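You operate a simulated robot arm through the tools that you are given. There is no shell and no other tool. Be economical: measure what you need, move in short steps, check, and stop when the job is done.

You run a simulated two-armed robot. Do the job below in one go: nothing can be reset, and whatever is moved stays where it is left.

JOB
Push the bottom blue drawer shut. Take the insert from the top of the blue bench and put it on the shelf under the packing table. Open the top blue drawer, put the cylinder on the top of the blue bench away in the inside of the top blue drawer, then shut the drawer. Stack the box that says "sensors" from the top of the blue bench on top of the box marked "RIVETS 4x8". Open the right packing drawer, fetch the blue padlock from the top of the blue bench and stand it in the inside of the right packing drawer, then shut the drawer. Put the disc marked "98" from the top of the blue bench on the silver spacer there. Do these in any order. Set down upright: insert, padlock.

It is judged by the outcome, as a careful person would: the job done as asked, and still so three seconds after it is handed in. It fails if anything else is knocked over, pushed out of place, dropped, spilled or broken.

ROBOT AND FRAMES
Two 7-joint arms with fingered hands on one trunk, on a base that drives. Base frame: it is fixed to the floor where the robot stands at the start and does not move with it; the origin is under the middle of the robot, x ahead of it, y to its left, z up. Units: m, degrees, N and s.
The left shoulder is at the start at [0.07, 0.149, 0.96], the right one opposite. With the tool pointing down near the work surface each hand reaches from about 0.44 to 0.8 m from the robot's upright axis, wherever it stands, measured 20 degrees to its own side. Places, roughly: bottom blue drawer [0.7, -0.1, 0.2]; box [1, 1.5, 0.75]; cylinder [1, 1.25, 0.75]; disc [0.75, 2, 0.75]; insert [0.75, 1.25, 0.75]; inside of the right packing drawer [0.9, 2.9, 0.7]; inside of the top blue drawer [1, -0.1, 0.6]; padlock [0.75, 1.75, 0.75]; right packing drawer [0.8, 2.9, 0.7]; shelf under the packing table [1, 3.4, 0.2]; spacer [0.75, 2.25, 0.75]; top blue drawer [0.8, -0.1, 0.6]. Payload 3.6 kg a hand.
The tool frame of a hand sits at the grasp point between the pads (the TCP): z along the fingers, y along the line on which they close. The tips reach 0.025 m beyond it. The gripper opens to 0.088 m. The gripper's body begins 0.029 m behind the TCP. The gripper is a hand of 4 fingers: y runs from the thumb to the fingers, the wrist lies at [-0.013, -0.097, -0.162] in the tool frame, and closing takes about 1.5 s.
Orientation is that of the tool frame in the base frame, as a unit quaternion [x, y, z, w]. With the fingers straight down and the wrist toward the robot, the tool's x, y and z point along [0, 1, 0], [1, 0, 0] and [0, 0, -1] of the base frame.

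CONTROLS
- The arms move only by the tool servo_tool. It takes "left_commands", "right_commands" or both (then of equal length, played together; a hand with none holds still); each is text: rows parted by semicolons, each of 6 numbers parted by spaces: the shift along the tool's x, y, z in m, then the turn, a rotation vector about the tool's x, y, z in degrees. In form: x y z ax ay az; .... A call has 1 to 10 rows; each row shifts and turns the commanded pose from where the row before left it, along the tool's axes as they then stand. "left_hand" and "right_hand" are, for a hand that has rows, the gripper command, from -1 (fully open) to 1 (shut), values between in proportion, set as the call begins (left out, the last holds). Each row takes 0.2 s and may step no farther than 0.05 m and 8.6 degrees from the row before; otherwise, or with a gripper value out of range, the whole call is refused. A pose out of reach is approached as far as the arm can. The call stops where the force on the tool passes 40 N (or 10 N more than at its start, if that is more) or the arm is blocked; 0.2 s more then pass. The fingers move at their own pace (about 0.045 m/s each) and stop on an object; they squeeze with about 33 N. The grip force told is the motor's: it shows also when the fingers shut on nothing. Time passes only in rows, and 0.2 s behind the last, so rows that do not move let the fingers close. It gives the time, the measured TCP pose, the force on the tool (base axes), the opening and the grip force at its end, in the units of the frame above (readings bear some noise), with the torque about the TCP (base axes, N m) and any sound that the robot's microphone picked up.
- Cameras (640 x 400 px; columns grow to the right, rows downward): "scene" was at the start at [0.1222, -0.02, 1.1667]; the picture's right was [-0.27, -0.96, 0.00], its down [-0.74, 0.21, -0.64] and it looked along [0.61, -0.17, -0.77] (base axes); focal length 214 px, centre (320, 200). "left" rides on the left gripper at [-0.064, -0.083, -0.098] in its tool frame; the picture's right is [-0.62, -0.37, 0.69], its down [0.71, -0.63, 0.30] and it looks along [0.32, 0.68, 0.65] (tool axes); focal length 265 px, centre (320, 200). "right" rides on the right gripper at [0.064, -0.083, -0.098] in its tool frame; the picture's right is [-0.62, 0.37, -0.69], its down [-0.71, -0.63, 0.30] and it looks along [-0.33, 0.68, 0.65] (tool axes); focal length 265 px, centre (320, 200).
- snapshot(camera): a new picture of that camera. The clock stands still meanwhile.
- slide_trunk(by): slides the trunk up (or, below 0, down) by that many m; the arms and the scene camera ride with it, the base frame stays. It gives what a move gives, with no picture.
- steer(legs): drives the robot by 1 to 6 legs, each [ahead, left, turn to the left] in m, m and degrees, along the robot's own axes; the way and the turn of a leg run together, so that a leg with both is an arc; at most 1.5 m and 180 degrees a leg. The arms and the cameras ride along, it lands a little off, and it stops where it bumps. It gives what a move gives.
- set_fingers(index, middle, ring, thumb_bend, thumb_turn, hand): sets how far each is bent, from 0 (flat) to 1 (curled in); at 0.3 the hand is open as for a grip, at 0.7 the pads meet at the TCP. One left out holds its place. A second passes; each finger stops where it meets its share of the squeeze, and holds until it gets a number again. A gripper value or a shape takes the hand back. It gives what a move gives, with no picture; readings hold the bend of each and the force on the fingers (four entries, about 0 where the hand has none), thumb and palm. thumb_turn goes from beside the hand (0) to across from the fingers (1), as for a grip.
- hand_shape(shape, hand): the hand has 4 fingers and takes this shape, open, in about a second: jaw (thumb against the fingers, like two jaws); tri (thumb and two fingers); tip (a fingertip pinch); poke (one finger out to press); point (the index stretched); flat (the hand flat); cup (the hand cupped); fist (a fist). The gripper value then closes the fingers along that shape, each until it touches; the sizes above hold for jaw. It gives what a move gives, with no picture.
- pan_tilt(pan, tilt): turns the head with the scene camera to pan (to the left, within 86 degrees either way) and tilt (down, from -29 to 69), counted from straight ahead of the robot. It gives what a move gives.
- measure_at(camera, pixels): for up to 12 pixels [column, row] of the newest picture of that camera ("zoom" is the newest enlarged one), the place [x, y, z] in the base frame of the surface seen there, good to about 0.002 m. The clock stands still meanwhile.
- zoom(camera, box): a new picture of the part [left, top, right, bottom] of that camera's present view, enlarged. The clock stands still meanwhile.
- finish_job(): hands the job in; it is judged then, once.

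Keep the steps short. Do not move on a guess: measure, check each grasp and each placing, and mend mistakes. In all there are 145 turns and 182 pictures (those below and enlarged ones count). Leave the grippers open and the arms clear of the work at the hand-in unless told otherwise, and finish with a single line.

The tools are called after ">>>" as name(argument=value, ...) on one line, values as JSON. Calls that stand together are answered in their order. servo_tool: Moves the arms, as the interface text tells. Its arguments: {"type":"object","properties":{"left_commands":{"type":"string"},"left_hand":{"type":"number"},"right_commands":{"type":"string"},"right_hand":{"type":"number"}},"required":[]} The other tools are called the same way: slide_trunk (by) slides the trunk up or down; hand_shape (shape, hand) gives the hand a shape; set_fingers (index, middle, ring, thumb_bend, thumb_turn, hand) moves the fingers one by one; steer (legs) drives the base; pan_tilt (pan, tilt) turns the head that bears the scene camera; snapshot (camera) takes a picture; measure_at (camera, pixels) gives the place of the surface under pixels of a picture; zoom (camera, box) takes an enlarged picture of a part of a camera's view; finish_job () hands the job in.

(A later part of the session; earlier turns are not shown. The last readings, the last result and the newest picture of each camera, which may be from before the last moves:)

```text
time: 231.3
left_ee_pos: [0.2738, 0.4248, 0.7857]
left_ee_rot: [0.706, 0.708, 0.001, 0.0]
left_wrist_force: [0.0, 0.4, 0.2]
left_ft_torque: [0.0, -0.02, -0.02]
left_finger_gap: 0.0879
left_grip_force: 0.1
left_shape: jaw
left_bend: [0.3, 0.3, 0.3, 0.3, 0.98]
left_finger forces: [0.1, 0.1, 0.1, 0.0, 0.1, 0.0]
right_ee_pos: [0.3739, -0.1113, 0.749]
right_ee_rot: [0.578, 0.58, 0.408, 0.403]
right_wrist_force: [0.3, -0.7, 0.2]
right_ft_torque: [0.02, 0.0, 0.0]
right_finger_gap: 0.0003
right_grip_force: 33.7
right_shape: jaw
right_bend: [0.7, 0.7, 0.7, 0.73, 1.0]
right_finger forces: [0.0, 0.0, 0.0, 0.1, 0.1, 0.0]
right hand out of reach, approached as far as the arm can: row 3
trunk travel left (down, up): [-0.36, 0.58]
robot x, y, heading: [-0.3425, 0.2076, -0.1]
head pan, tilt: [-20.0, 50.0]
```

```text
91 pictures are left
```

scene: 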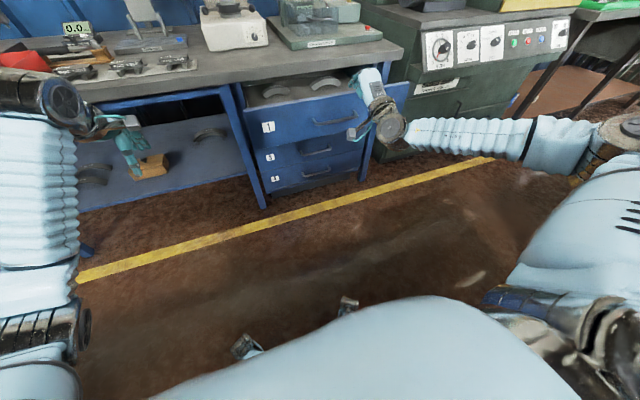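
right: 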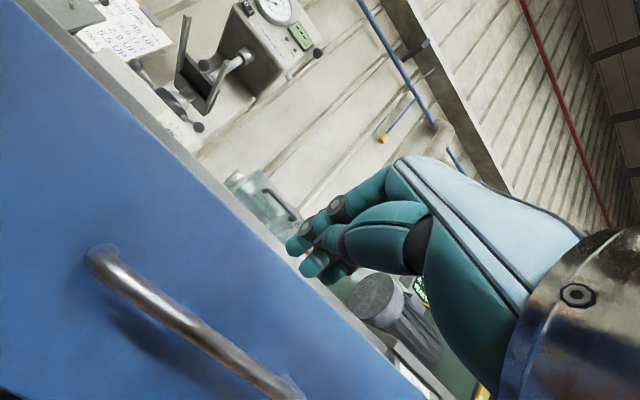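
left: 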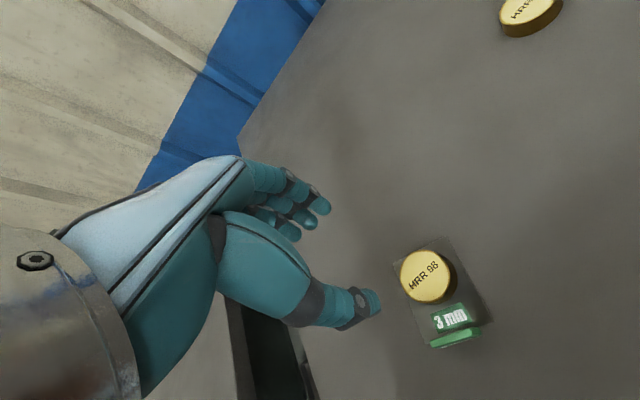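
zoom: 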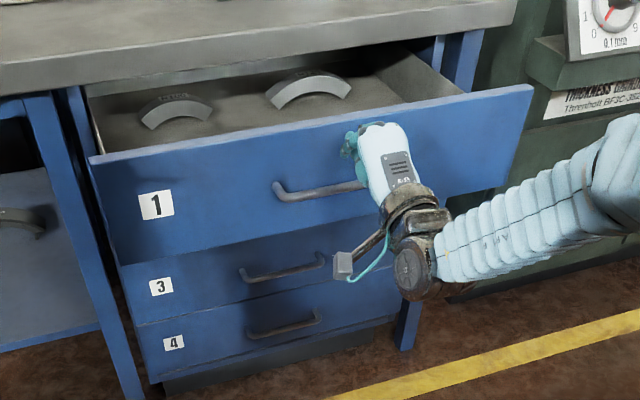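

The arm was at its reach there. I draw the hand back and a bit lower, then use the base to drive the fingertips to the face and push.

>>> servo_tool(right_commands="0 -0.0243 -0.0337 0 0 0; 0 -0.0243 -0.0337 0 0 0; 0 -0.0243 -0.0337 0 0 0; 0 0 0 0 0 0")

>>> steer(legs=[[0.15, 0, 0]])

>>> zoom(camera="scene", box=[220, 50, 440, 200])

```text
time: 232.3
left_ee_pos: [0.2742, 0.4252, 0.7844]
left_ee_rot: [0.705, 0.709, 0.0, 0.0]
left_wrist_force: [0.0, -0.1, -0.7]
left_ft_torque: [-0.02, -0.01, -0.02]
left_finger_gap: 0.0877
left_grip_force: 0.1
left_shape: jaw
left_bend: [0.3, 0.3, 0.3, 0.3, 0.98]
left_finger forces: [0.0, 0.0, 0.0, 0.0, 0.0, 0.0]
right_ee_pos: [0.2507, -0.1051, 0.7188]
right_ee_rot: [0.577, 0.58, 0.408, 0.405]
right_wrist_force: [0.9, 0.2, 0.1]
right_ft_torque: [0.0, 0.01, 0.04]
right_finger_gap: 0.0
right_grip_force: 33.3
right_shape: jaw
right_bend: [0.7, 0.7, 0.7, 0.73, 1.0]
right_finger forces: [0.1, 0.0, 0.0, 0.0, 0.1, 0.1]
trunk travel left (down, up): [-0.36, 0.58]
robot x, y, heading: [-0.3458, 0.2042, -0.2]
head pan, tilt: [-20.0, 50.0]
```

```text
time: 234.9
left_ee_pos: [0.4289, 0.4184, 0.7843]
left_ee_rot: [0.709, 0.706, 0.001, -0.001]
left_wrist_force: [0.6, 0.4, -0.3]
left_ft_torque: [0.04, 0.01, 0.0]
left_finger_gap: 0.0876
left_grip_force: 0.1
left_shape: jaw
left_bend: [0.3, 0.3, 0.3, 0.3, 0.98]
left_finger forces: [0.1, 0.0, 0.1, 0.0, 0.0, 0.1]
right_ee_pos: [0.4003, -0.1119, 0.7199]
right_ee_rot: [0.58, 0.577, 0.407, 0.407]
right_wrist_force: [0.6, 1.0, -0.8]
right_ft_torque: [-0.02, 0.0, -0.01]
right_finger_gap: 0.0
right_grip_force: 33.1
right_shape: jaw
right_bend: [0.7, 0.7, 0.7, 0.73, 1.0]
right_finger forces: [0.1, 0.0, 0.1, 0.1, 0.1, 0.0]
trunk travel left (down, up): [-0.36, 0.58]
robot x, y, heading: [-0.1828, 0.2031, -0.4]
head pan, tilt: [-20.0, 50.0]
```

```text
2.67 times, centred on (330, 125) of scene
```

zoom: 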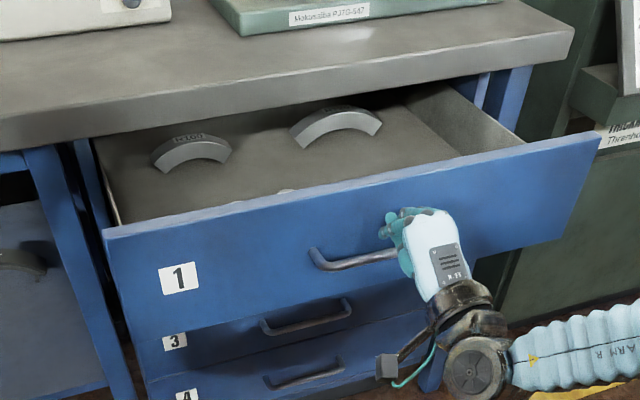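

Well placed. I push with the arm, slowly, 0.14 m.

>>> servo_tool(right_commands="0 0.0068 0.0188 0 0 0; 0 0.0068 0.0188 0 0 0; 0 0.0068 0.0188 0 0 0; 0 0.0068 0.0188 0 0 0; 0 0.0068 0.0188 0 0 0; 0 0.0068 0.0188 0 0 0; 0 0.0068 0.0188 0 0 0; 0 0 0 0 0 0")

>>> zoom(camera="scene", box=[220, 50, 440, 200])

```text
time: 236.7
left_ee_pos: [0.4278, 0.4186, 0.7857]
left_ee_rot: [0.709, 0.705, 0.001, 0.0]
left_wrist_force: [-0.4, -0.3, 0.1]
left_ft_torque: [0.0, -0.02, 0.01]
left_finger_gap: 0.0878
left_grip_force: 0.0
left_shape: jaw
left_bend: [0.3, 0.3, 0.3, 0.3, 0.98]
left_finger forces: [0.1, 0.0, 0.0, 0.1, 0.0, 0.0]
right_ee_pos: [0.5197, -0.1163, 0.7429]
right_ee_rot: [0.58, 0.577, 0.406, 0.406]
right_wrist_force: [-0.1, -0.1, -0.5]
right_ft_torque: [0.01, 0.02, 0.01]
right_finger_gap: 0.0001
right_grip_force: 33.0
right_shape: jaw
right_bend: [0.7, 0.7, 0.7, 0.73, 1.0]
right_finger forces: [0.1, 0.0, 0.0, 0.0, 0.1, 0.1]
right hand out of reach, approached as far as the arm can: row 5, 6, 7
trunk travel left (down, up): [-0.36, 0.58]
robot x, y, heading: [-0.1867, 0.206, -0.6]
head pan, tilt: [-20.0, 50.0]
```

```text
2.67 times, centred on (330, 125) of scene
```

zoom: 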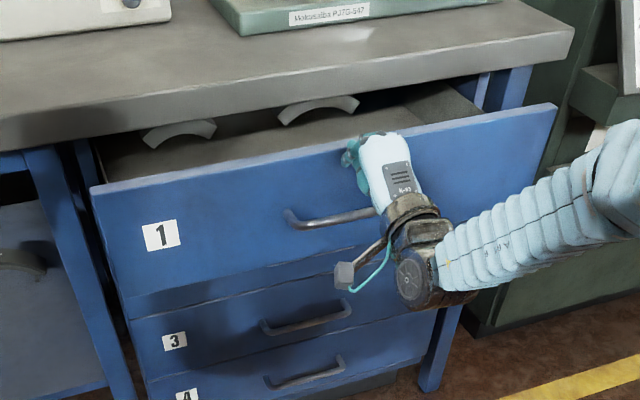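

The drawer is about half shut and the arm is at its limit again. I draw back, drive ahead 9 cm and push on.

>>> servo_tool(right_commands="0 -0.0258 -0.0332 0 0 0; 0 -0.0258 -0.0332 0 0 0; 0 -0.01 -0.03 0 0 0; 0 0 0 0 0 0")

>>> steer(legs=[[0.12, 0, 0.5]])

>>> servo_tool(right_commands="0 0.0068 0.0188 0 0 0; 0 0.0068 0.0188 0 0 0; 0 0.0068 0.0188 0 0 0; 0 0.0068 0.0188 0 0 0; 0 0.0068 0.0188 0 0 0; 0 0 0 0 0 0")

>>> zoom(camera="scene", box=[220, 50, 440, 200])

```text
time: 237.7
left_ee_pos: [0.4279, 0.4196, 0.784]
left_ee_rot: [0.709, 0.705, 0.0, 0.0]
left_wrist_force: [-0.3, 0.0, 0.0]
left_ft_torque: [0.01, 0.0, -0.01]
left_finger_gap: 0.0879
left_grip_force: 0.0
left_shape: jaw
left_bend: [0.3, 0.3, 0.3, 0.3, 0.98]
left_finger forces: [0.0, 0.1, 0.0, 0.0, 0.1, 0.0]
right_ee_pos: [0.4084, -0.1163, 0.7173]
right_ee_rot: [0.58, 0.578, 0.406, 0.406]
right_wrist_force: [0.6, 0.0, -0.1]
right_ft_torque: [-0.04, -0.03, -0.04]
right_finger_gap: 0.0003
right_grip_force: 33.3
right_shape: jaw
right_bend: [0.7, 0.7, 0.7, 0.73, 1.0]
right_finger forces: [0.0, 0.1, 0.0, 0.0, 0.0, 0.1]
trunk travel left (down, up): [-0.36, 0.58]
robot x, y, heading: [-0.1851, 0.2067, -0.6]
head pan, tilt: [-20.0, 50.0]
```

```text
time: 239.9
left_ee_pos: [0.5436, 0.4247, 0.7847]
left_ee_rot: [0.705, 0.709, 0.0, 0.0]
left_wrist_force: [-0.3, 0.9, 0.1]
left_ft_torque: [0.02, -0.01, 0.0]
left_finger_gap: 0.0878
left_grip_force: 0.1
left_shape: jaw
left_bend: [0.3, 0.3, 0.3, 0.3, 0.98]
left_finger forces: [0.0, 0.1, 0.0, 0.1, 0.0, 0.0]
right_ee_pos: [0.5279, -0.1126, 0.7169]
right_ee_rot: [0.578, 0.579, 0.408, 0.405]
right_wrist_force: [0.7, 0.5, -0.1]
right_ft_torque: [-0.04, -0.05, 0.01]
right_finger_gap: 0.0001
right_grip_force: 32.8
right_shape: jaw
right_bend: [0.7, 0.7, 0.7, 0.74, 1.0]
right_finger forces: [0.0, 0.0, 0.1, 0.1, 0.0, 0.0]
trunk travel left (down, up): [-0.36, 0.58]
robot x, y, heading: [-0.064, 0.2076, 0.3]
head pan, tilt: [-20.0, 50.0]
```

```text
time: 241.3
left_ee_pos: [0.5457, 0.4246, 0.7854]
left_ee_rot: [0.705, 0.709, 0.001, 0.0]
left_wrist_force: [-0.1, -0.7, -0.3]
left_ft_torque: [0.01, 0.0, -0.03]
left_finger_gap: 0.0876
left_grip_force: 0.1
left_shape: jaw
left_bend: [0.3, 0.3, 0.3, 0.3, 0.98]
left_finger forces: [0.0, 0.0, 0.0, 0.0, 0.0, 0.1]
right_ee_pos: [0.6229, -0.1112, 0.725]
right_ee_rot: [0.578, 0.58, 0.409, 0.404]
right_wrist_force: [0.3, 0.8, -0.1]
right_ft_torque: [0.03, 0.0, 0.01]
right_finger_gap: 0.0002
right_grip_force: 33.0
right_shape: jaw
right_bend: [0.7, 0.7, 0.7, 0.74, 1.0]
right_finger forces: [0.1, 0.0, 0.1, 0.1, 0.0, 0.0]
right hand out of reach, approached as far as the arm can: row 5
trunk travel left (down, up): [-0.36, 0.58]
robot x, y, heading: [-0.0636, 0.2097, 0.5]
head pan, tilt: [-20.0, 50.0]
```

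```text
2.67 times, centred on (330, 125) of scene
```

zoom: 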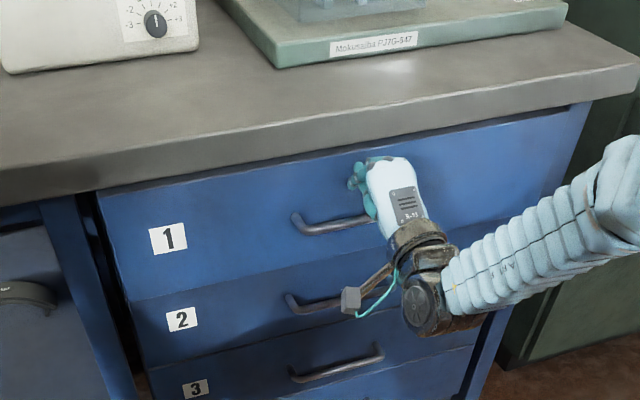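

Nearly shut (about 3 cm remain). The same again: back a little, base ahead 5 cm, and a final push.

>>> servo_tool(right_commands="0 -0.022 -0.04 0 0 0; 0 -0.005 -0.015 0 0 0; 0 0 0 0 0 0")

>>> steer(legs=[[0.05, 0, 0]])

>>> servo_tool(right_commands="0 0.0068 0.0188 0 0 0; 0 0.0051 0.0141 0 0 0; 0 0.0034 0.0094 0 0 0; 0 0.0034 0.0094 0 0 0; 0 0.0034 0.0094 0 0 0; 0 0.0034 0.0094 0 0 0; 0 0 0 0 0 0")

>>> snapshot(camera="scene")

```text
time: 242.1
left_ee_pos: [0.544, 0.4234, 0.786]
left_ee_rot: [0.705, 0.709, 0.001, -0.001]
left_wrist_force: [-0.8, 0.4, 0.3]
left_ft_torque: [0.04, 0.02, 0.03]
left_finger_gap: 0.0877
left_grip_force: 0.1
left_shape: jaw
left_bend: [0.3, 0.3, 0.3, 0.3, 0.98]
left_finger forces: [0.0, 0.0, 0.0, 0.0, 0.0, 0.0]
right_ee_pos: [0.5614, -0.114, 0.7191]
right_ee_rot: [0.577, 0.579, 0.41, 0.405]
right_wrist_force: [-0.5, 0.0, 0.1]
right_ft_torque: [0.02, 0.01, 0.04]
right_finger_gap: 0.0001
right_grip_force: 33.1
right_shape: jaw
right_bend: [0.7, 0.7, 0.7, 0.74, 1.0]
right_finger forces: [0.0, 0.1, 0.1, 0.0, 0.0, 0.1]
trunk travel left (down, up): [-0.36, 0.58]
robot x, y, heading: [-0.0623, 0.2051, 0.2]
head pan, tilt: [-20.0, 50.0]
```

```text
time: 243.4
left_ee_pos: [0.5893, 0.4233, 0.7879]
left_ee_rot: [0.706, 0.708, 0.003, 0.002]
left_wrist_force: [-22.3, -2.1, 6.2]
left_ft_torque: [0.05, -0.45, 0.16]
left_finger_gap: 0.085
left_grip_force: 0.0
left_shape: jaw
left_bend: [0.31, 0.4, 0.34, 0.3, 0.98]
left_finger forces: [0.7, 17.4, 3.4, 0.0, 0.0, 0.1]
right_ee_pos: [0.6081, -0.1134, 0.7219]
right_ee_rot: [0.577, 0.579, 0.41, 0.405]
right_wrist_force: [-0.2, -0.7, -0.5]
right_ft_torque: [0.01, 0.03, 0.0]
right_finger_gap: 0.0002
right_grip_force: 33.4
right_shape: jaw
right_bend: [0.7, 0.7, 0.7, 0.74, 1.0]
right_finger forces: [0.1, 0.0, 0.0, 0.1, 0.1, 0.1]
trunk travel left (down, up): [-0.36, 0.58]
robot x, y, heading: [-0.0085, 0.2021, -0.2]
head pan, tilt: [-20.0, 50.0]
```

```text
time: 244.6
left_ee_pos: [0.5878, 0.4241, 0.7884]
left_ee_rot: [0.706, 0.708, 0.002, 0.0]
left_wrist_force: [-15.1, 1.8, 2.8]
left_ft_torque: [0.05, -0.37, 0.22]
left_finger_gap: 0.0862
left_grip_force: 0.0
left_shape: jaw
left_bend: [0.3, 0.37, 0.32, 0.3, 0.98]
left_finger forces: [0.0, 13.6, 1.8, 0.0, 0.0, 0.1]
right_ee_pos: [0.6627, -0.114, 0.7186]
right_ee_rot: [0.578, 0.581, 0.408, 0.402]
right_wrist_force: [-19.7, 2.5, 1.4]
right_ft_torque: [-0.02, -0.29, 0.11]
right_finger_gap: 0.0
right_grip_force: 33.3
right_shape: jaw
right_bend: [0.7, 0.7, 0.7, 0.76, 1.0]
right_finger forces: [0.0, 0.0, 0.1, 0.1, 34.4, 0.1]
right hand out of reach, approached as far as the arm can: row 5
trunk travel left (down, up): [-0.36, 0.58]
robot x, y, heading: [-0.0096, 0.203, 0.3]
head pan, tilt: [-20.0, 50.0]
stopped in row 5 (right hand): the force on the tool passed its limit at 51 N (the readings are from after the stop); the commanded pose is now the measured one
```

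```text
87 pictures are left
```

scene: 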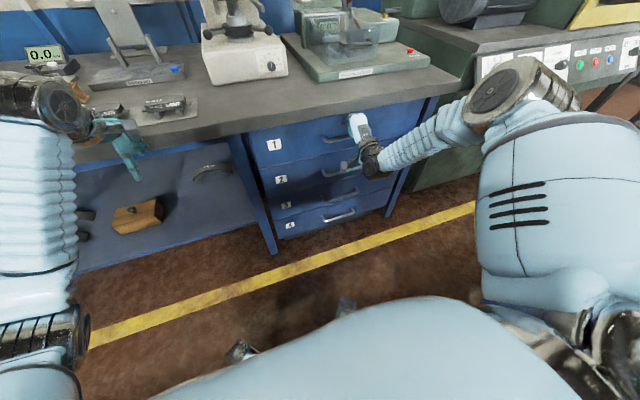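

The drawer meets its stop. The left fingers are leaning on the bench edge, so I draw the left hand back at once, ease off the right, and measure the fronts.

>>> servo_tool(left_commands="0 -0.03 0 0 0 0; 0 -0.04 0 0 0 0; 0 -0.03 0 0 0 0; 0 0 0 0 0 0", right_commands="0 -0.01 -0.027 0 0 0; 0 -0.01 -0.03 0 0 0; 0 -0.01 -0.03 0 0 0; 0 0 0 0 0 0")

>>> snapshot(camera="scene")

>>> measure_at(camera="scene", pixels=[[300, 145], [260, 135], [400, 112], [300, 175], [300, 195], [300, 215]])

```text
time: 245.6
left_ee_pos: [0.4919, 0.4254, 0.7832]
left_ee_rot: [0.705, 0.709, -0.001, -0.002]
left_wrist_force: [0.4, 0.6, 0.0]
left_ft_torque: [0.0, 0.03, 0.01]
left_finger_gap: 0.0878
left_grip_force: 0.1
left_shape: jaw
left_bend: [0.3, 0.3, 0.3, 0.3, 0.98]
left_finger forces: [0.0, 0.1, 0.0, 0.1, 0.0, 0.0]
right_ee_pos: [0.5767, -0.1147, 0.7172]
right_ee_rot: [0.579, 0.583, 0.406, 0.401]
right_wrist_force: [-0.5, 0.4, 0.4]
right_ft_torque: [-0.01, -0.01, 0.02]
right_finger_gap: 0.0
right_grip_force: 33.4
right_shape: jaw
right_bend: [0.7, 0.7, 0.7, 0.74, 1.0]
right_finger forces: [0.0, 0.0, 0.0, 0.1, 0.1, 0.1]
trunk travel left (down, up): [-0.36, 0.58]
robot x, y, heading: [-0.0095, 0.2078, 0.0]
head pan, tilt: [-20.0, 50.0]
```

```text
86 pictures are left
```

scene: 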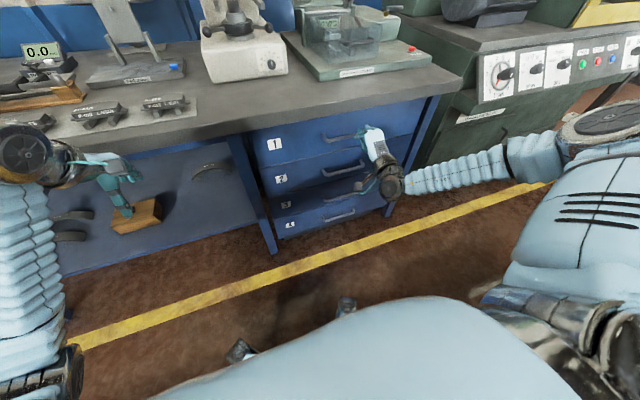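

```text
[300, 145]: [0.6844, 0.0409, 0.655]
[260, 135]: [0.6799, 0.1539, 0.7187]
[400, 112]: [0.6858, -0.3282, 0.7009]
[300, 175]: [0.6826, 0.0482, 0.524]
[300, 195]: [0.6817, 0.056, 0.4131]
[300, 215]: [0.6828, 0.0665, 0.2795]
```

All fronts are flush at 0.683: the top blue drawer is shut. Now the insert. I back off, raise the trunk, turn the right hand down, and drive to y of about 1.03.

>>> steer(legs=[[-0.2, 0, 0], [0, 0.83, 0]])

>>> slide_trunk(by=0.18)

>>> servo_tool(right_commands="0 0 0 8 0 0; 0 0 0 8 0 0; 0 0 0 8 0 0; 0 0 0 8 0 0; 0 0 0 8 0 0; 0 0 0 8 0 0; 0 0 0 8 0 0; 0 0 0 8 0 0; 0 0 0 6 0 0; 0 0 -0.04 0 0 0", right_hand=-1)

>>> servo_tool(right_commands="0 0 -0.04 0 0 0; 0 0 -0.04 0 0 0; 0 0 -0.02 0 0 0; 0 0 0 0 0 0")

>>> pan_tilt(pan=5, tilt=42)

>>> snapshot(camera="scene")

```text
time: 259.7
left_ee_pos: [0.301, 1.2919, 0.7856]
left_ee_rot: [0.709, 0.705, 0.0, 0.0]
left_wrist_force: [-0.2, 0.4, 0.5]
left_ft_torque: [-0.04, 0.01, -0.04]
left_finger_gap: 0.0875
left_grip_force: 0.1
left_shape: jaw
left_bend: [0.3, 0.3, 0.3, 0.3, 0.98]
left_finger forces: [0.0, 0.0, 0.0, 0.0, 0.0, 0.0]
right_ee_pos: [0.3808, 0.7522, 0.7169]
right_ee_rot: [0.582, 0.579, 0.405, 0.403]
right_wrist_force: [1.2, 0.0, 0.4]
right_ft_torque: [0.0, 0.0, 0.01]
right_finger_gap: 0.0002
right_grip_force: 32.7
right_shape: jaw
right_bend: [0.7, 0.7, 0.7, 0.74, 1.0]
right_finger forces: [0.1, 0.0, 0.1, 0.0, 0.1, 0.0]
trunk travel left (down, up): [-0.36, 0.58]
robot x, y, heading: [-0.2035, 1.0773, -0.5]
head pan, tilt: [-20.0, 50.0]
```

```text
time: 261.7
left_ee_pos: [0.3025, 1.2908, 0.9636]
left_ee_rot: [0.71, 0.704, 0.0, -0.001]
left_wrist_force: [0.1, -1.1, 1.1]
left_ft_torque: [0.01, 0.0, -0.03]
left_finger_gap: 0.0878
left_grip_force: 0.1
left_shape: jaw
left_bend: [0.3, 0.3, 0.3, 0.3, 0.98]
left_finger forces: [0.1, 0.0, 0.0, 0.0, 0.1, 0.0]
right_ee_pos: [0.38, 0.751, 0.8976]
right_ee_rot: [0.583, 0.578, 0.403, 0.404]
right_wrist_force: [-0.3, 0.1, 0.0]
right_ft_torque: [0.03, 0.0, -0.02]
right_finger_gap: 0.0
right_grip_force: 32.4
right_shape: jaw
right_bend: [0.7, 0.7, 0.7, 0.74, 1.0]
right_finger forces: [0.1, 0.0, 0.0, 0.0, 0.0, 0.1]
trunk travel left (down, up): [-0.54, 0.4]
robot x, y, heading: [-0.2057, 1.0744, -0.5]
head pan, tilt: [-20.0, 50.0]
```

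```text
time: 263.9
left_ee_pos: [0.3013, 1.2938, 0.9653]
left_ee_rot: [0.709, 0.705, 0.0, 0.0]
left_wrist_force: [-0.3, 0.4, -1.2]
left_ft_torque: [0.01, 0.01, -0.04]
left_finger_gap: 0.0878
left_grip_force: 0.1
left_shape: jaw
left_bend: [0.3, 0.3, 0.3, 0.3, 0.98]
left_finger forces: [0.0, 0.0, 0.0, 0.0, 0.1, 0.0]
right_ee_pos: [0.3801, 0.7545, 0.9382]
right_ee_rot: [0.708, 0.707, -0.001, -0.004]
right_wrist_force: [0.3, 0.0, 0.5]
right_ft_torque: [0.01, 0.01, 0.01]
right_finger_gap: 0.0877
right_grip_force: 0.0
right_shape: jaw
right_bend: [0.3, 0.3, 0.3, 0.3, 0.98]
right_finger forces: [0.0, 0.1, 0.0, 0.0, 0.1, 0.1]
trunk travel left (down, up): [-0.54, 0.4]
robot x, y, heading: [-0.2027, 1.0783, -0.6]
head pan, tilt: [-20.0, 50.0]
```

```text
time: 264.9
left_ee_pos: [0.3016, 1.2919, 0.9635]
left_ee_rot: [0.71, 0.705, 0.0, -0.001]
left_wrist_force: [0.4, 1.2, -0.3]
left_ft_torque: [0.02, 0.01, -0.01]
left_finger_gap: 0.0878
left_grip_force: 0.0
left_shape: jaw
left_bend: [0.3, 0.3, 0.3, 0.3, 0.98]
left_finger forces: [0.0, 0.1, 0.0, 0.0, 0.1, 0.1]
right_ee_pos: [0.3809, 0.7506, 1.0375]
right_ee_rot: [0.708, 0.706, -0.001, -0.003]
right_wrist_force: [0.3, 0.0, 0.3]
right_ft_torque: [0.02, -0.01, 0.0]
right_finger_gap: 0.0876
right_grip_force: 0.0
right_shape: jaw
right_bend: [0.3, 0.3, 0.3, 0.3, 0.98]
right_finger forces: [0.1, 0.1, 0.1, 0.0, 0.0, 0.1]
trunk travel left (down, up): [-0.54, 0.4]
robot x, y, heading: [-0.2046, 1.0792, -0.7]
head pan, tilt: [-20.0, 50.0]
```

```text
time: 265.8
left_ee_pos: [0.3009, 1.2914, 0.964]
left_ee_rot: [0.71, 0.704, 0.0, -0.001]
left_wrist_force: [1.0, -0.7, -0.4]
left_ft_torque: [-0.02, -0.02, 0.0]
left_finger_gap: 0.0879
left_grip_force: 0.0
left_shape: jaw
left_bend: [0.3, 0.3, 0.3, 0.3, 0.98]
left_finger forces: [0.0, 0.0, 0.0, 0.0, 0.0, 0.1]
right_ee_pos: [0.3815, 0.7518, 1.0371]
right_ee_rot: [0.708, 0.706, -0.002, -0.003]
right_wrist_force: [-0.3, -0.2, -0.2]
right_ft_torque: [0.03, 0.02, 0.01]
right_finger_gap: 0.0879
right_grip_force: 0.0
right_shape: jaw
right_bend: [0.3, 0.3, 0.3, 0.3, 0.98]
right_finger forces: [0.0, 0.0, 0.1, 0.1, 0.0, 0.0]
trunk travel left (down, up): [-0.54, 0.4]
robot x, y, heading: [-0.2052, 1.0774, -0.4]
head pan, tilt: [5.0, 42.0]
```

```text
85 pictures are left
```

scene: 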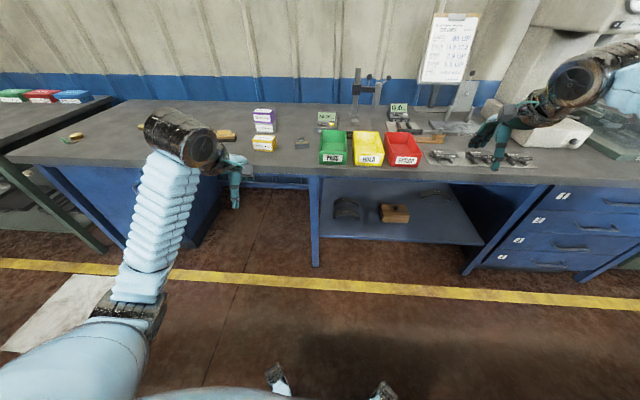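

I drive 0.35 m ahead; both hands stay high above the bins.

>>> steer(legs=[[0.36, -0.04, 0.4]])

>>> snapshot(camera="left")

>>> snapshot(camera="scene")

```text
time: 271.0
left_ee_pos: [0.6636, 1.2486, 0.9652]
left_ee_rot: [0.71, 0.705, 0.0, -0.001]
left_wrist_force: [0.0, 0.7, 0.9]
left_ft_torque: [-0.03, 0.04, -0.02]
left_finger_gap: 0.0876
left_grip_force: 0.0
left_shape: jaw
left_bend: [0.3, 0.3, 0.3, 0.3, 0.98]
left_finger forces: [0.0, 0.1, 0.0, 0.1, 0.0, 0.0]
right_ee_pos: [0.7425, 0.7084, 1.0372]
right_ee_rot: [0.709, 0.706, -0.001, -0.004]
right_wrist_force: [-0.6, -0.5, 0.2]
right_ft_torque: [0.0, 0.02, 0.03]
right_finger_gap: 0.0878
right_grip_force: 0.0
right_shape: jaw
right_bend: [0.3, 0.3, 0.3, 0.3, 0.98]
right_finger forces: [0.0, 0.1, 0.0, 0.0, 0.0, 0.1]
trunk travel left (down, up): [-0.54, 0.4]
robot x, y, heading: [0.161, 1.034, -0.9]
head pan, tilt: [5.0, 42.0]
```

```text
84 pictures are left
```

left: 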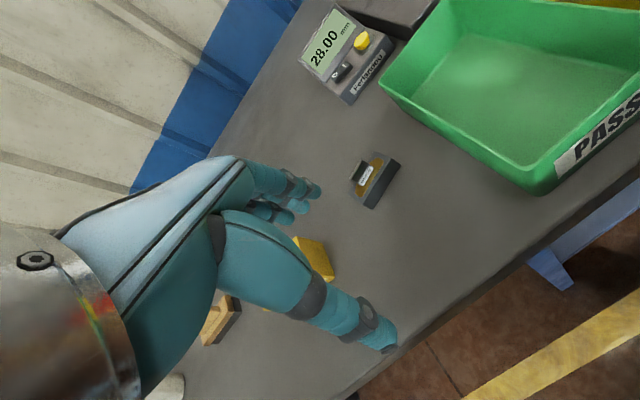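

```text
83 pictures are left
```

scene: 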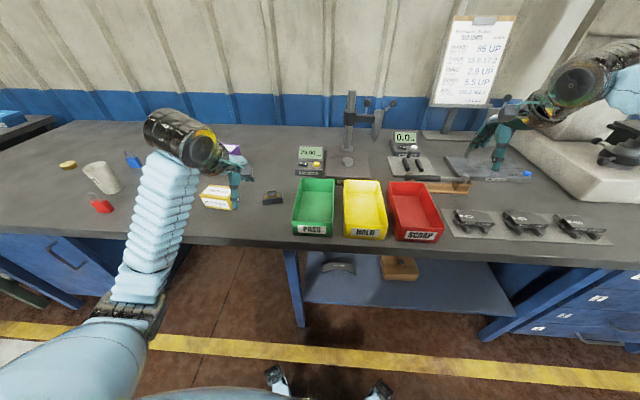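

>>> zoom(camera="left", box=[330, 130, 426, 220])

>>> zoom(camera="scene", box=[240, 175, 304, 215])

```text
4.44 times, centred on (378, 175) of left
```

zoom: 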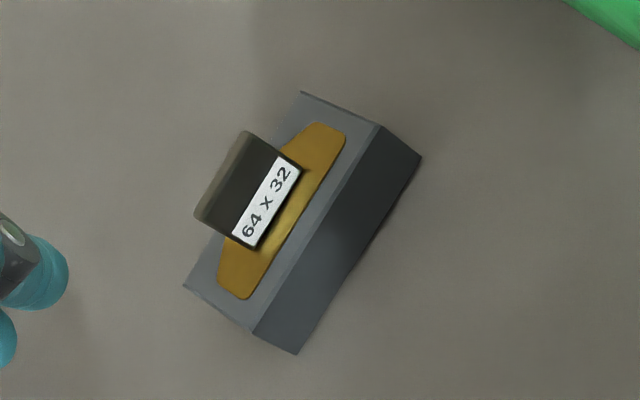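

```text
10.00 times, centred on (272, 195) of scene
```

zoom: 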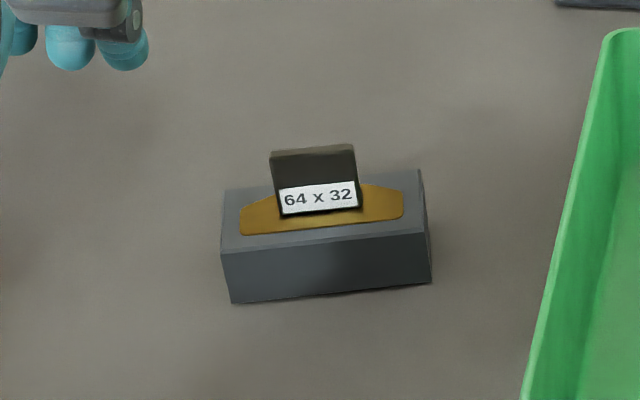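

>>> measure_at(camera="zoom", pixels=[[230, 245], [225, 195], [418, 178], [425, 230], [233, 298], [430, 278], [315, 160], [275, 158], [350, 150], [320, 200], [370, 205], [322, 270]])

```text
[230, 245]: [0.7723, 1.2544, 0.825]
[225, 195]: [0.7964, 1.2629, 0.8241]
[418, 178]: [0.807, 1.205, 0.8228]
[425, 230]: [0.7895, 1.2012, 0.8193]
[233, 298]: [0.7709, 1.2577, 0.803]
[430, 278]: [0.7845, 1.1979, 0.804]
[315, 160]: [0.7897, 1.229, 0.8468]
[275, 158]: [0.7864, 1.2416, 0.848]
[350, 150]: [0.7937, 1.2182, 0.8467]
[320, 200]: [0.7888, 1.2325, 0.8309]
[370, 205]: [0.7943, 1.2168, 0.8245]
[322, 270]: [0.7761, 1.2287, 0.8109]
```

The insert is a small block, 58 x 26 mm, centred at [0.790, 1.231], turned +13°, with a tab up to z = 0.848. I bring the left hand over it, turned to match.

>>> servo_tool(left_commands="-0.006 0.0421 0 0 0 0; -0.006 0.0421 0 0 0 0; -0.006 0.0421 0 0 0 0; 0 0 0.03 0 0 -6.7; 0 0 0.04 0 0 -6.7; 0 0 0 0 0 0")

>>> snapshot(camera="left")

>>> zoom(camera="scene", box=[200, 140, 320, 220])

```text
time: 272.4
left_ee_pos: [0.7889, 1.2301, 0.8925]
left_ee_rot: [0.622, 0.783, 0.001, -0.001]
left_wrist_force: [0.6, 0.5, -0.3]
left_ft_torque: [0.0, 0.02, 0.03]
left_finger_gap: 0.0877
left_grip_force: 0.0
left_shape: jaw
left_bend: [0.3, 0.3, 0.3, 0.3, 0.98]
left_finger forces: [0.0, 0.1, 0.1, 0.1, 0.1, 0.2]
right_ee_pos: [0.7433, 0.7078, 1.0373]
right_ee_rot: [0.708, 0.706, -0.001, -0.004]
right_wrist_force: [-0.5, -0.1, -0.4]
right_ft_torque: [-0.02, 0.01, 0.0]
right_finger_gap: 0.0877
right_grip_force: 0.1
right_shape: jaw
right_bend: [0.3, 0.3, 0.3, 0.3, 0.98]
right_finger forces: [0.1, 0.0, 0.0, 0.1, 0.0, 0.0]
trunk travel left (down, up): [-0.54, 0.4]
robot x, y, heading: [0.1613, 1.037, -0.6]
head pan, tilt: [5.0, 42.0]
```

```text
80 pictures are left
```

left: 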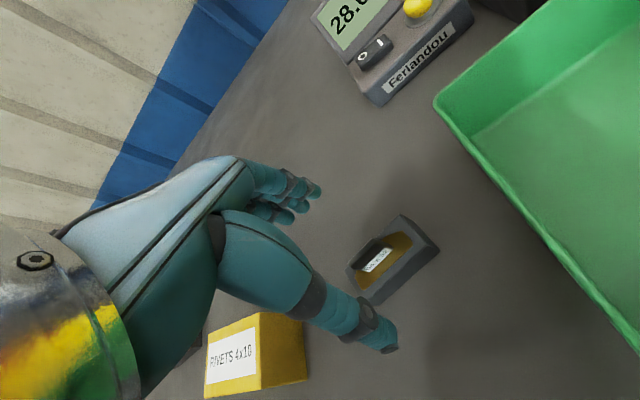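

```text
5.00 times, centred on (260, 180) of scene
```

zoom: 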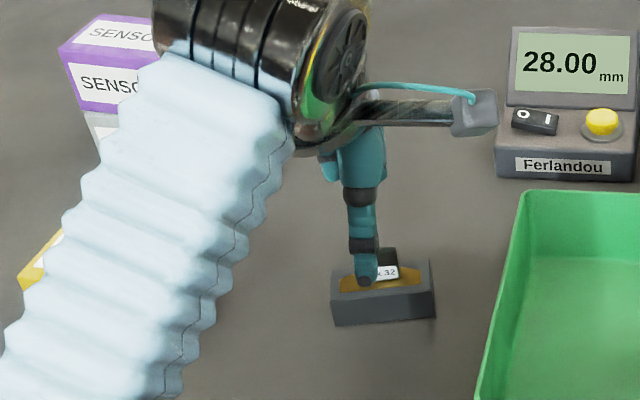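

Aligned. I descend to z = 0.83 and close.

>>> servo_tool(left_commands="0 0.001 0.03 0 0 0; 0 0 0.02 0 0 0; 0 0 0.008 0 0 0; 0 0 0.003 0 0 0; 0 0 0 0 0 0")

>>> servo_tool(left_commands="0 0 0 0 0 0; 0 0 0 0 0 0; 0 0 0 0 0 0; 0 0 0 0 0 0; 0 0 0 0 0 0; 0 0 0 0 0 0; 0 0 0 0 0 0; 0 0 0 0 0 0", left_hand=1)

>>> snapshot(camera="left")

```text
time: 273.6
left_ee_pos: [0.7917, 1.2302, 0.8311]
left_ee_rot: [0.623, 0.782, 0.001, -0.001]
left_wrist_force: [-0.8, -0.6, 0.5]
left_ft_torque: [0.01, 0.0, 0.0]
left_finger_gap: 0.0876
left_grip_force: 0.0
left_shape: jaw
left_bend: [0.3, 0.3, 0.3, 0.3, 0.98]
left_finger forces: [0.0, 0.1, 0.1, 0.1, 0.0, 0.1]
right_ee_pos: [0.7432, 0.7081, 1.0368]
right_ee_rot: [0.708, 0.706, -0.001, -0.003]
right_wrist_force: [0.6, 0.8, 0.3]
right_ft_torque: [0.01, 0.04, 0.02]
right_finger_gap: 0.0877
right_grip_force: 0.2
right_shape: jaw
right_bend: [0.3, 0.3, 0.3, 0.3, 0.98]
right_finger forces: [0.0, 0.0, 0.1, 0.0, 0.0, 0.0]
trunk travel left (down, up): [-0.54, 0.4]
robot x, y, heading: [0.157, 1.0336, -0.4]
head pan, tilt: [5.0, 42.0]
```

```text
time: 275.4
left_ee_pos: [0.7905, 1.2282, 0.83]
left_ee_rot: [0.622, 0.783, 0.0, -0.001]
left_wrist_force: [-0.1, 1.2, 0.1]
left_ft_torque: [0.0, 0.03, -0.01]
left_finger_gap: 0.0255
left_grip_force: 32.7
left_shape: jaw
left_bend: [0.74, 0.55, 0.55, 0.74, 1.0]
left_finger forces: [17.8, 8.4, 3.9, 0.0, 30.1, 0.0]
right_ee_pos: [0.743, 0.7081, 1.0369]
right_ee_rot: [0.709, 0.706, -0.001, -0.004]
right_wrist_force: [-0.2, 0.3, -0.5]
right_ft_torque: [-0.04, -0.01, 0.04]
right_finger_gap: 0.0877
right_grip_force: 0.1
right_shape: jaw
right_bend: [0.3, 0.3, 0.3, 0.3, 0.98]
right_finger forces: [0.0, 0.1, 0.0, 0.0, 0.0, 0.1]
trunk travel left (down, up): [-0.54, 0.4]
robot x, y, heading: [0.1627, 1.0308, -0.6]
head pan, tilt: [5.0, 42.0]
```

```text
78 pictures are left
```

left: 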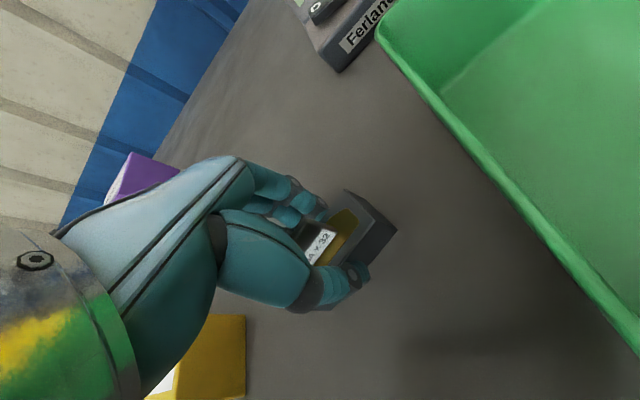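

Gripped with a 25.5 mm gap, which fits the block's width. I lift and check.

>>> servo_tool(left_commands="0 0 -0.02 0 0 0; 0 0 -0.04 0 0 0; 0 0 -0.04 0 0 0; 0 0 -0.04 0 0 0; 0 0 -0.02 0 0 0; 0 0 0 0 0 0")

>>> snapshot(camera="left")

>>> snapshot(camera="scene")

```text
time: 276.8
left_ee_pos: [0.7916, 1.2289, 0.993]
left_ee_rot: [0.623, 0.782, -0.001, -0.001]
left_wrist_force: [-0.3, 0.1, -1.6]
left_ft_torque: [-0.02, 0.0, -0.02]
left_finger_gap: 0.0253
left_grip_force: 33.3
left_shape: jaw
left_bend: [0.74, 0.55, 0.56, 0.74, 0.99]
left_finger forces: [18.1, 8.2, 3.9, 0.0, 30.2, 0.0]
right_ee_pos: [0.743, 0.7077, 1.0362]
right_ee_rot: [0.708, 0.706, -0.001, -0.004]
right_wrist_force: [0.0, -0.1, -0.3]
right_ft_torque: [0.03, -0.01, 0.02]
right_finger_gap: 0.0876
right_grip_force: 0.1
right_shape: jaw
right_bend: [0.3, 0.3, 0.3, 0.3, 0.98]
right_finger forces: [0.0, 0.1, 0.1, 0.1, 0.0, 0.0]
trunk travel left (down, up): [-0.54, 0.4]
robot x, y, heading: [0.1572, 1.0368, -0.5]
head pan, tilt: [5.0, 42.0]
```

```text
77 pictures are left
```

left: 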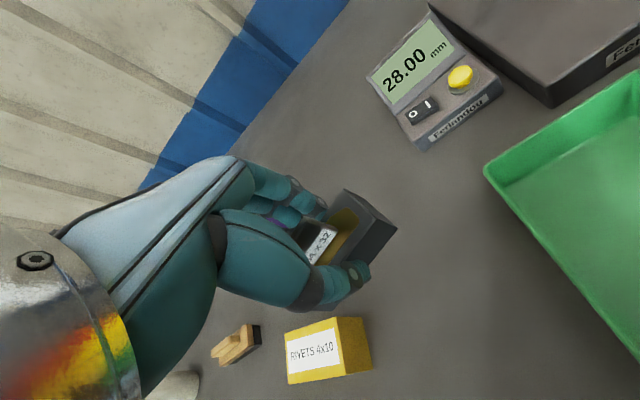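

```text
76 pictures are left
```

scene: 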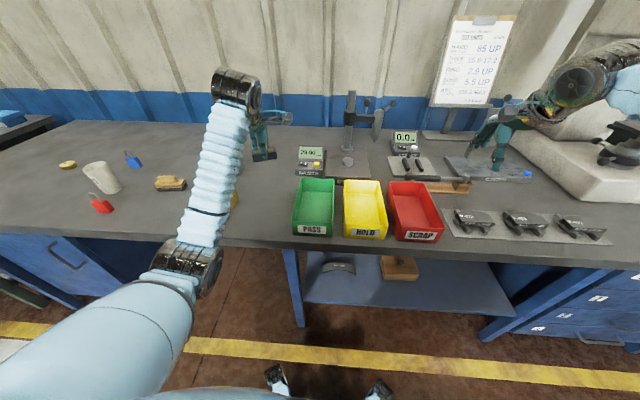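

The insert is held level. Now the padlock: back off, drive left 1.0 m and look.

>>> steer(legs=[[-0.22, 0, 0.5], [0, 1.0, 0]])

>>> pan_tilt(pan=-12, tilt=40)

>>> snapshot(camera="scene")

```text
time: 293.2
left_ee_pos: [0.5734, 2.2713, 0.992]
left_ee_rot: [0.619, 0.785, 0.001, -0.001]
left_wrist_force: [1.1, 0.4, -2.6]
left_ft_torque: [-0.01, -0.01, 0.01]
left_finger_gap: 0.0253
left_grip_force: 33.3
left_shape: jaw
left_bend: [0.74, 0.56, 0.56, 0.75, 0.99]
left_finger forces: [18.2, 8.1, 3.8, 0.0, 30.2, 0.0]
right_ee_pos: [0.5307, 1.7497, 1.0377]
right_ee_rot: [0.704, 0.71, -0.001, -0.004]
right_wrist_force: [-0.1, 0.5, 0.3]
right_ft_torque: [0.03, 0.01, -0.02]
right_finger_gap: 0.0878
right_grip_force: 0.0
right_shape: jaw
right_bend: [0.3, 0.3, 0.3, 0.3, 0.98]
right_finger forces: [0.0, 0.1, 0.0, 0.0, 0.0, 0.1]
trunk travel left (down, up): [-0.54, 0.4]
robot x, y, heading: [-0.0588, 2.0688, 0.3]
head pan, tilt: [5.0, 42.0]
```

```text
time: 294.0
left_ee_pos: [0.5729, 2.2723, 0.9917]
left_ee_rot: [0.618, 0.786, 0.0, -0.001]
left_wrist_force: [-0.8, -1.3, -1.3]
left_ft_torque: [0.01, 0.02, -0.04]
left_finger_gap: 0.0251
left_grip_force: 33.4
left_shape: jaw
left_bend: [0.74, 0.56, 0.56, 0.75, 0.99]
left_finger forces: [18.3, 8.1, 3.9, 0.0, 30.2, 0.0]
right_ee_pos: [0.5323, 1.7502, 1.0369]
right_ee_rot: [0.705, 0.709, -0.001, -0.005]
right_wrist_force: [0.6, 0.2, -0.1]
right_ft_torque: [0.01, 0.01, -0.01]
right_finger_gap: 0.0874
right_grip_force: 0.0
right_shape: jaw
right_bend: [0.3, 0.3, 0.3, 0.3, 0.98]
right_finger forces: [0.1, 0.1, 0.0, 0.1, 0.0, 0.0]
trunk travel left (down, up): [-0.54, 0.4]
robot x, y, heading: [-0.0598, 2.0711, 0.2]
head pan, tilt: [-12.0, 40.0]
```

```text
75 pictures are left
```

scene: 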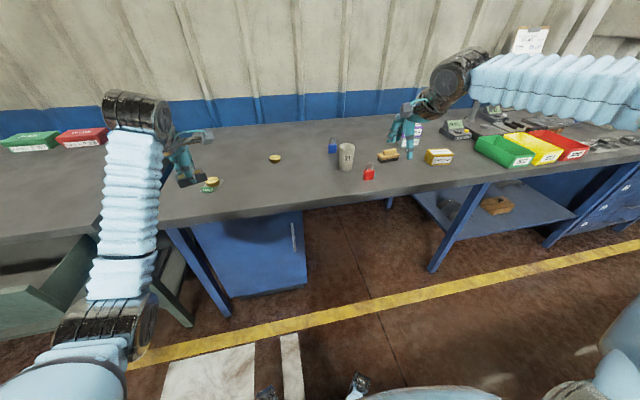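

I drive 0.26 m ahead and look with the right camera.

>>> steer(legs=[[0.26, 0, 0]])

>>> snapshot(camera="right")

>>> snapshot(camera="scene")

```text
time: 297.9
left_ee_pos: [0.8294, 2.274, 0.9924]
left_ee_rot: [0.617, 0.787, 0.001, -0.001]
left_wrist_force: [0.0, -0.2, -1.0]
left_ft_torque: [-0.03, 0.0, 0.0]
left_finger_gap: 0.0252
left_grip_force: 32.3
left_shape: jaw
left_bend: [0.74, 0.56, 0.57, 0.75, 0.99]
left_finger forces: [18.3, 8.1, 3.8, 0.1, 30.3, 0.0]
right_ee_pos: [0.7881, 1.7519, 1.0365]
right_ee_rot: [0.703, 0.711, 0.0, -0.004]
right_wrist_force: [0.8, 0.4, -0.3]
right_ft_torque: [-0.02, 0.01, 0.01]
right_finger_gap: 0.0877
right_grip_force: 0.1
right_shape: jaw
right_bend: [0.3, 0.3, 0.3, 0.3, 0.98]
right_finger forces: [0.1, 0.0, 0.1, 0.0, 0.0, 0.0]
trunk travel left (down, up): [-0.54, 0.4]
robot x, y, heading: [0.2038, 2.0694, 0.1]
head pan, tilt: [-12.0, 40.0]
```

```text
74 pictures are left
```

right: 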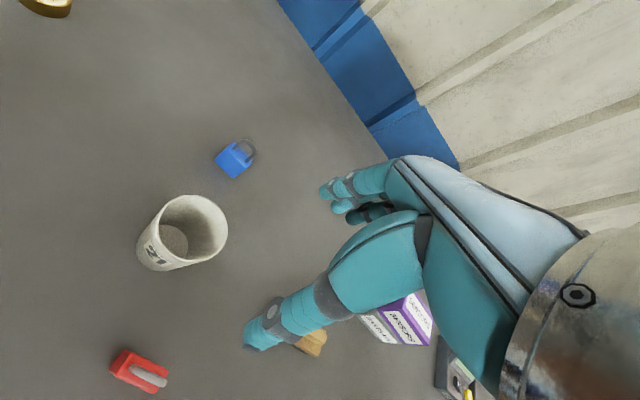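

```text
73 pictures are left
```

scene: 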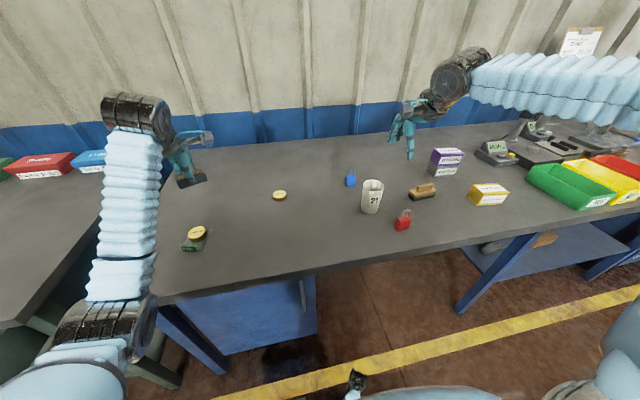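

>>> zoom(camera="right", box=[130, 120, 290, 280])

>>> zoom(camera="scene", box=[330, 155, 410, 225])

>>> measure_at(camera="right", pixels=[[216, 158], [232, 177], [252, 163], [236, 144], [245, 142], [255, 150], [230, 155], [163, 215], [225, 225], [195, 197], [190, 258], [243, 160]])

```text
2.50 times, centred on (210, 200) of right
```

zoom: 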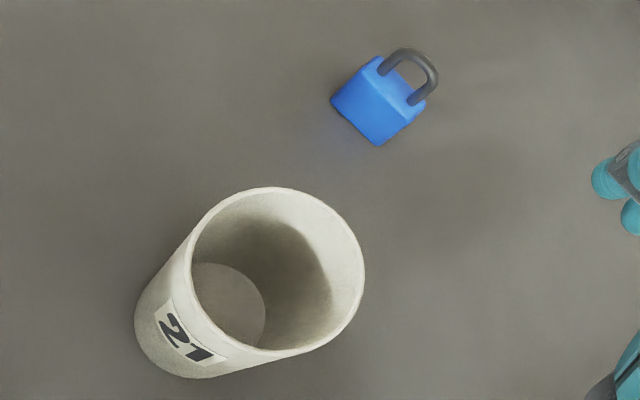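

```text
5.71 times, centred on (370, 190) of scene
```

zoom: 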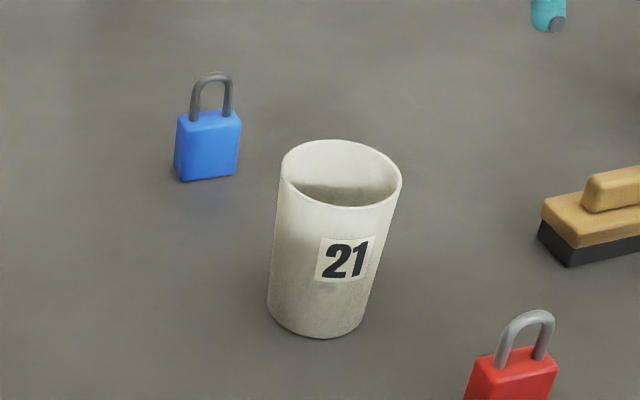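

```text
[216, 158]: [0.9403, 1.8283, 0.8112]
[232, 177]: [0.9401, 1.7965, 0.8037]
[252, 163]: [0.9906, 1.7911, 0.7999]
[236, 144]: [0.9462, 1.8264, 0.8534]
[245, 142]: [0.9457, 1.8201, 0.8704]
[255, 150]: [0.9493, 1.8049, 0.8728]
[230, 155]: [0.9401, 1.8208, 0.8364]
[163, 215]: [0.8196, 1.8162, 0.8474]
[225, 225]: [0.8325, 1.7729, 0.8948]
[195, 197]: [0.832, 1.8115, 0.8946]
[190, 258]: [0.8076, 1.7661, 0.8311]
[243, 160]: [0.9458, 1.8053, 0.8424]
```

The padlock's body is 34 mm wide, centred near [0.949, 1.813], body top 0.842, shackle top 0.873, unturned. I drive 8 cm ahead and bring the hand above it.

>>> steer(legs=[[0.08, 0, 0]])

>>> servo_tool(right_commands="0.03 0.038 0 0 0 0; 0.03 0.038 0 0 0 0; 0 0 0.04 0 0 0; 0 0 0.03 0 0 0; 0 0 0 0 0 0")

>>> snapshot(camera="right")

>>> zoom(camera="scene", box=[320, 110, 440, 230])

```text
time: 299.6
left_ee_pos: [0.9102, 2.2749, 0.991]
left_ee_rot: [0.617, 0.787, -0.002, -0.001]
left_wrist_force: [0.3, 0.3, -1.7]
left_ft_torque: [-0.02, -0.01, 0.01]
left_finger_gap: 0.025
left_grip_force: 33.0
left_shape: jaw
left_bend: [0.74, 0.56, 0.57, 0.75, 0.99]
left_finger forces: [18.5, 8.1, 3.9, 0.0, 30.4, 0.1]
right_ee_pos: [0.8696, 1.7529, 1.0364]
right_ee_rot: [0.704, 0.71, -0.001, -0.004]
right_wrist_force: [-0.3, 0.2, -0.1]
right_ft_torque: [-0.04, 0.02, -0.02]
right_finger_gap: 0.0873
right_grip_force: 0.0
right_shape: jaw
right_bend: [0.3, 0.3, 0.3, 0.3, 0.98]
right_finger forces: [0.0, 0.1, 0.0, 0.0, 0.0, 0.0]
trunk travel left (down, up): [-0.54, 0.4]
robot x, y, heading: [0.2895, 2.0698, 0.3]
head pan, tilt: [-12.0, 40.0]
```

```text
time: 300.8
left_ee_pos: [0.9087, 2.2732, 0.9929]
left_ee_rot: [0.617, 0.787, 0.0, -0.002]
left_wrist_force: [-0.5, -0.2, -2.2]
left_ft_torque: [-0.01, 0.01, 0.0]
left_finger_gap: 0.0251
left_grip_force: 33.1
left_shape: jaw
left_bend: [0.74, 0.56, 0.57, 0.75, 0.99]
left_finger forces: [18.7, 8.2, 3.8, 0.1, 30.6, 0.1]
right_ee_pos: [0.9449, 1.8113, 0.9658]
right_ee_rot: [0.704, 0.71, -0.001, -0.004]
right_wrist_force: [0.0, 0.6, 0.0]
right_ft_torque: [0.02, -0.01, -0.02]
right_finger_gap: 0.0877
right_grip_force: 0.0
right_shape: jaw
right_bend: [0.3, 0.3, 0.3, 0.3, 0.98]
right_finger forces: [0.1, 0.1, 0.0, 0.0, 0.1, 0.0]
trunk travel left (down, up): [-0.54, 0.4]
robot x, y, heading: [0.286, 2.0719, 0.6]
head pan, tilt: [-12.0, 40.0]
```

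```text
70 pictures are left
```

right: 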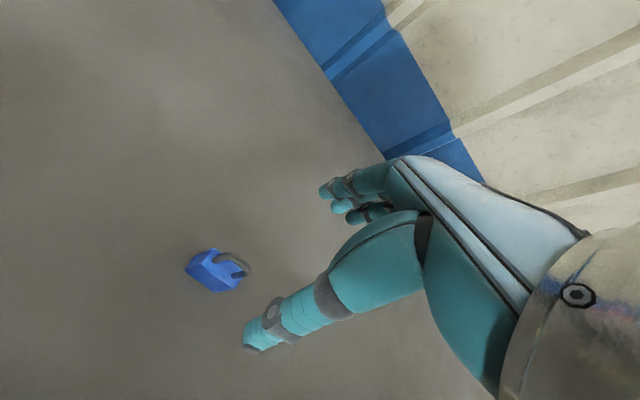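

```text
3.33 times, centred on (380, 170) of scene
```

zoom: 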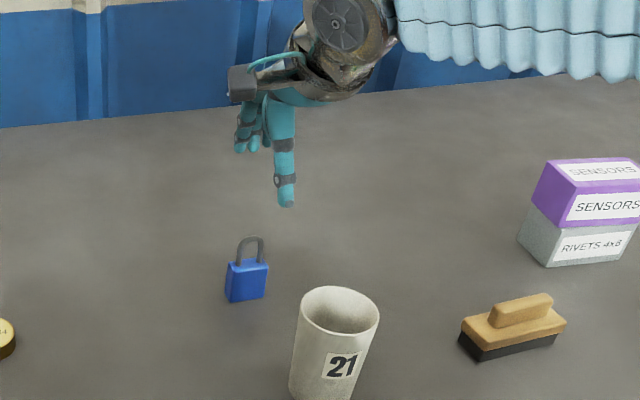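

>>> measure_at(camera="zoom", pixels=[[230, 275], [265, 270], [232, 298], [262, 293], [246, 285], [235, 262], [262, 260], [252, 238]])

>>> zoom(camera="right", box=[160, 230, 280, 305])

```text
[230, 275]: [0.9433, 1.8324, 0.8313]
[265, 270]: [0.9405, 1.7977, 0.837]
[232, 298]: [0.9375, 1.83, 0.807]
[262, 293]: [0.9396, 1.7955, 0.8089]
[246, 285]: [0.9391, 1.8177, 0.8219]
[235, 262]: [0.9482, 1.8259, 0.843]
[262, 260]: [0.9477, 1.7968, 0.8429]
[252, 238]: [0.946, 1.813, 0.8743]
```

```text
5.33 times, centred on (220, 268) of right
```

zoom: 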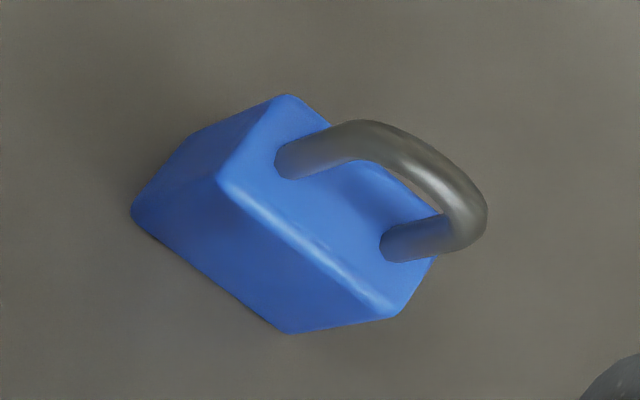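

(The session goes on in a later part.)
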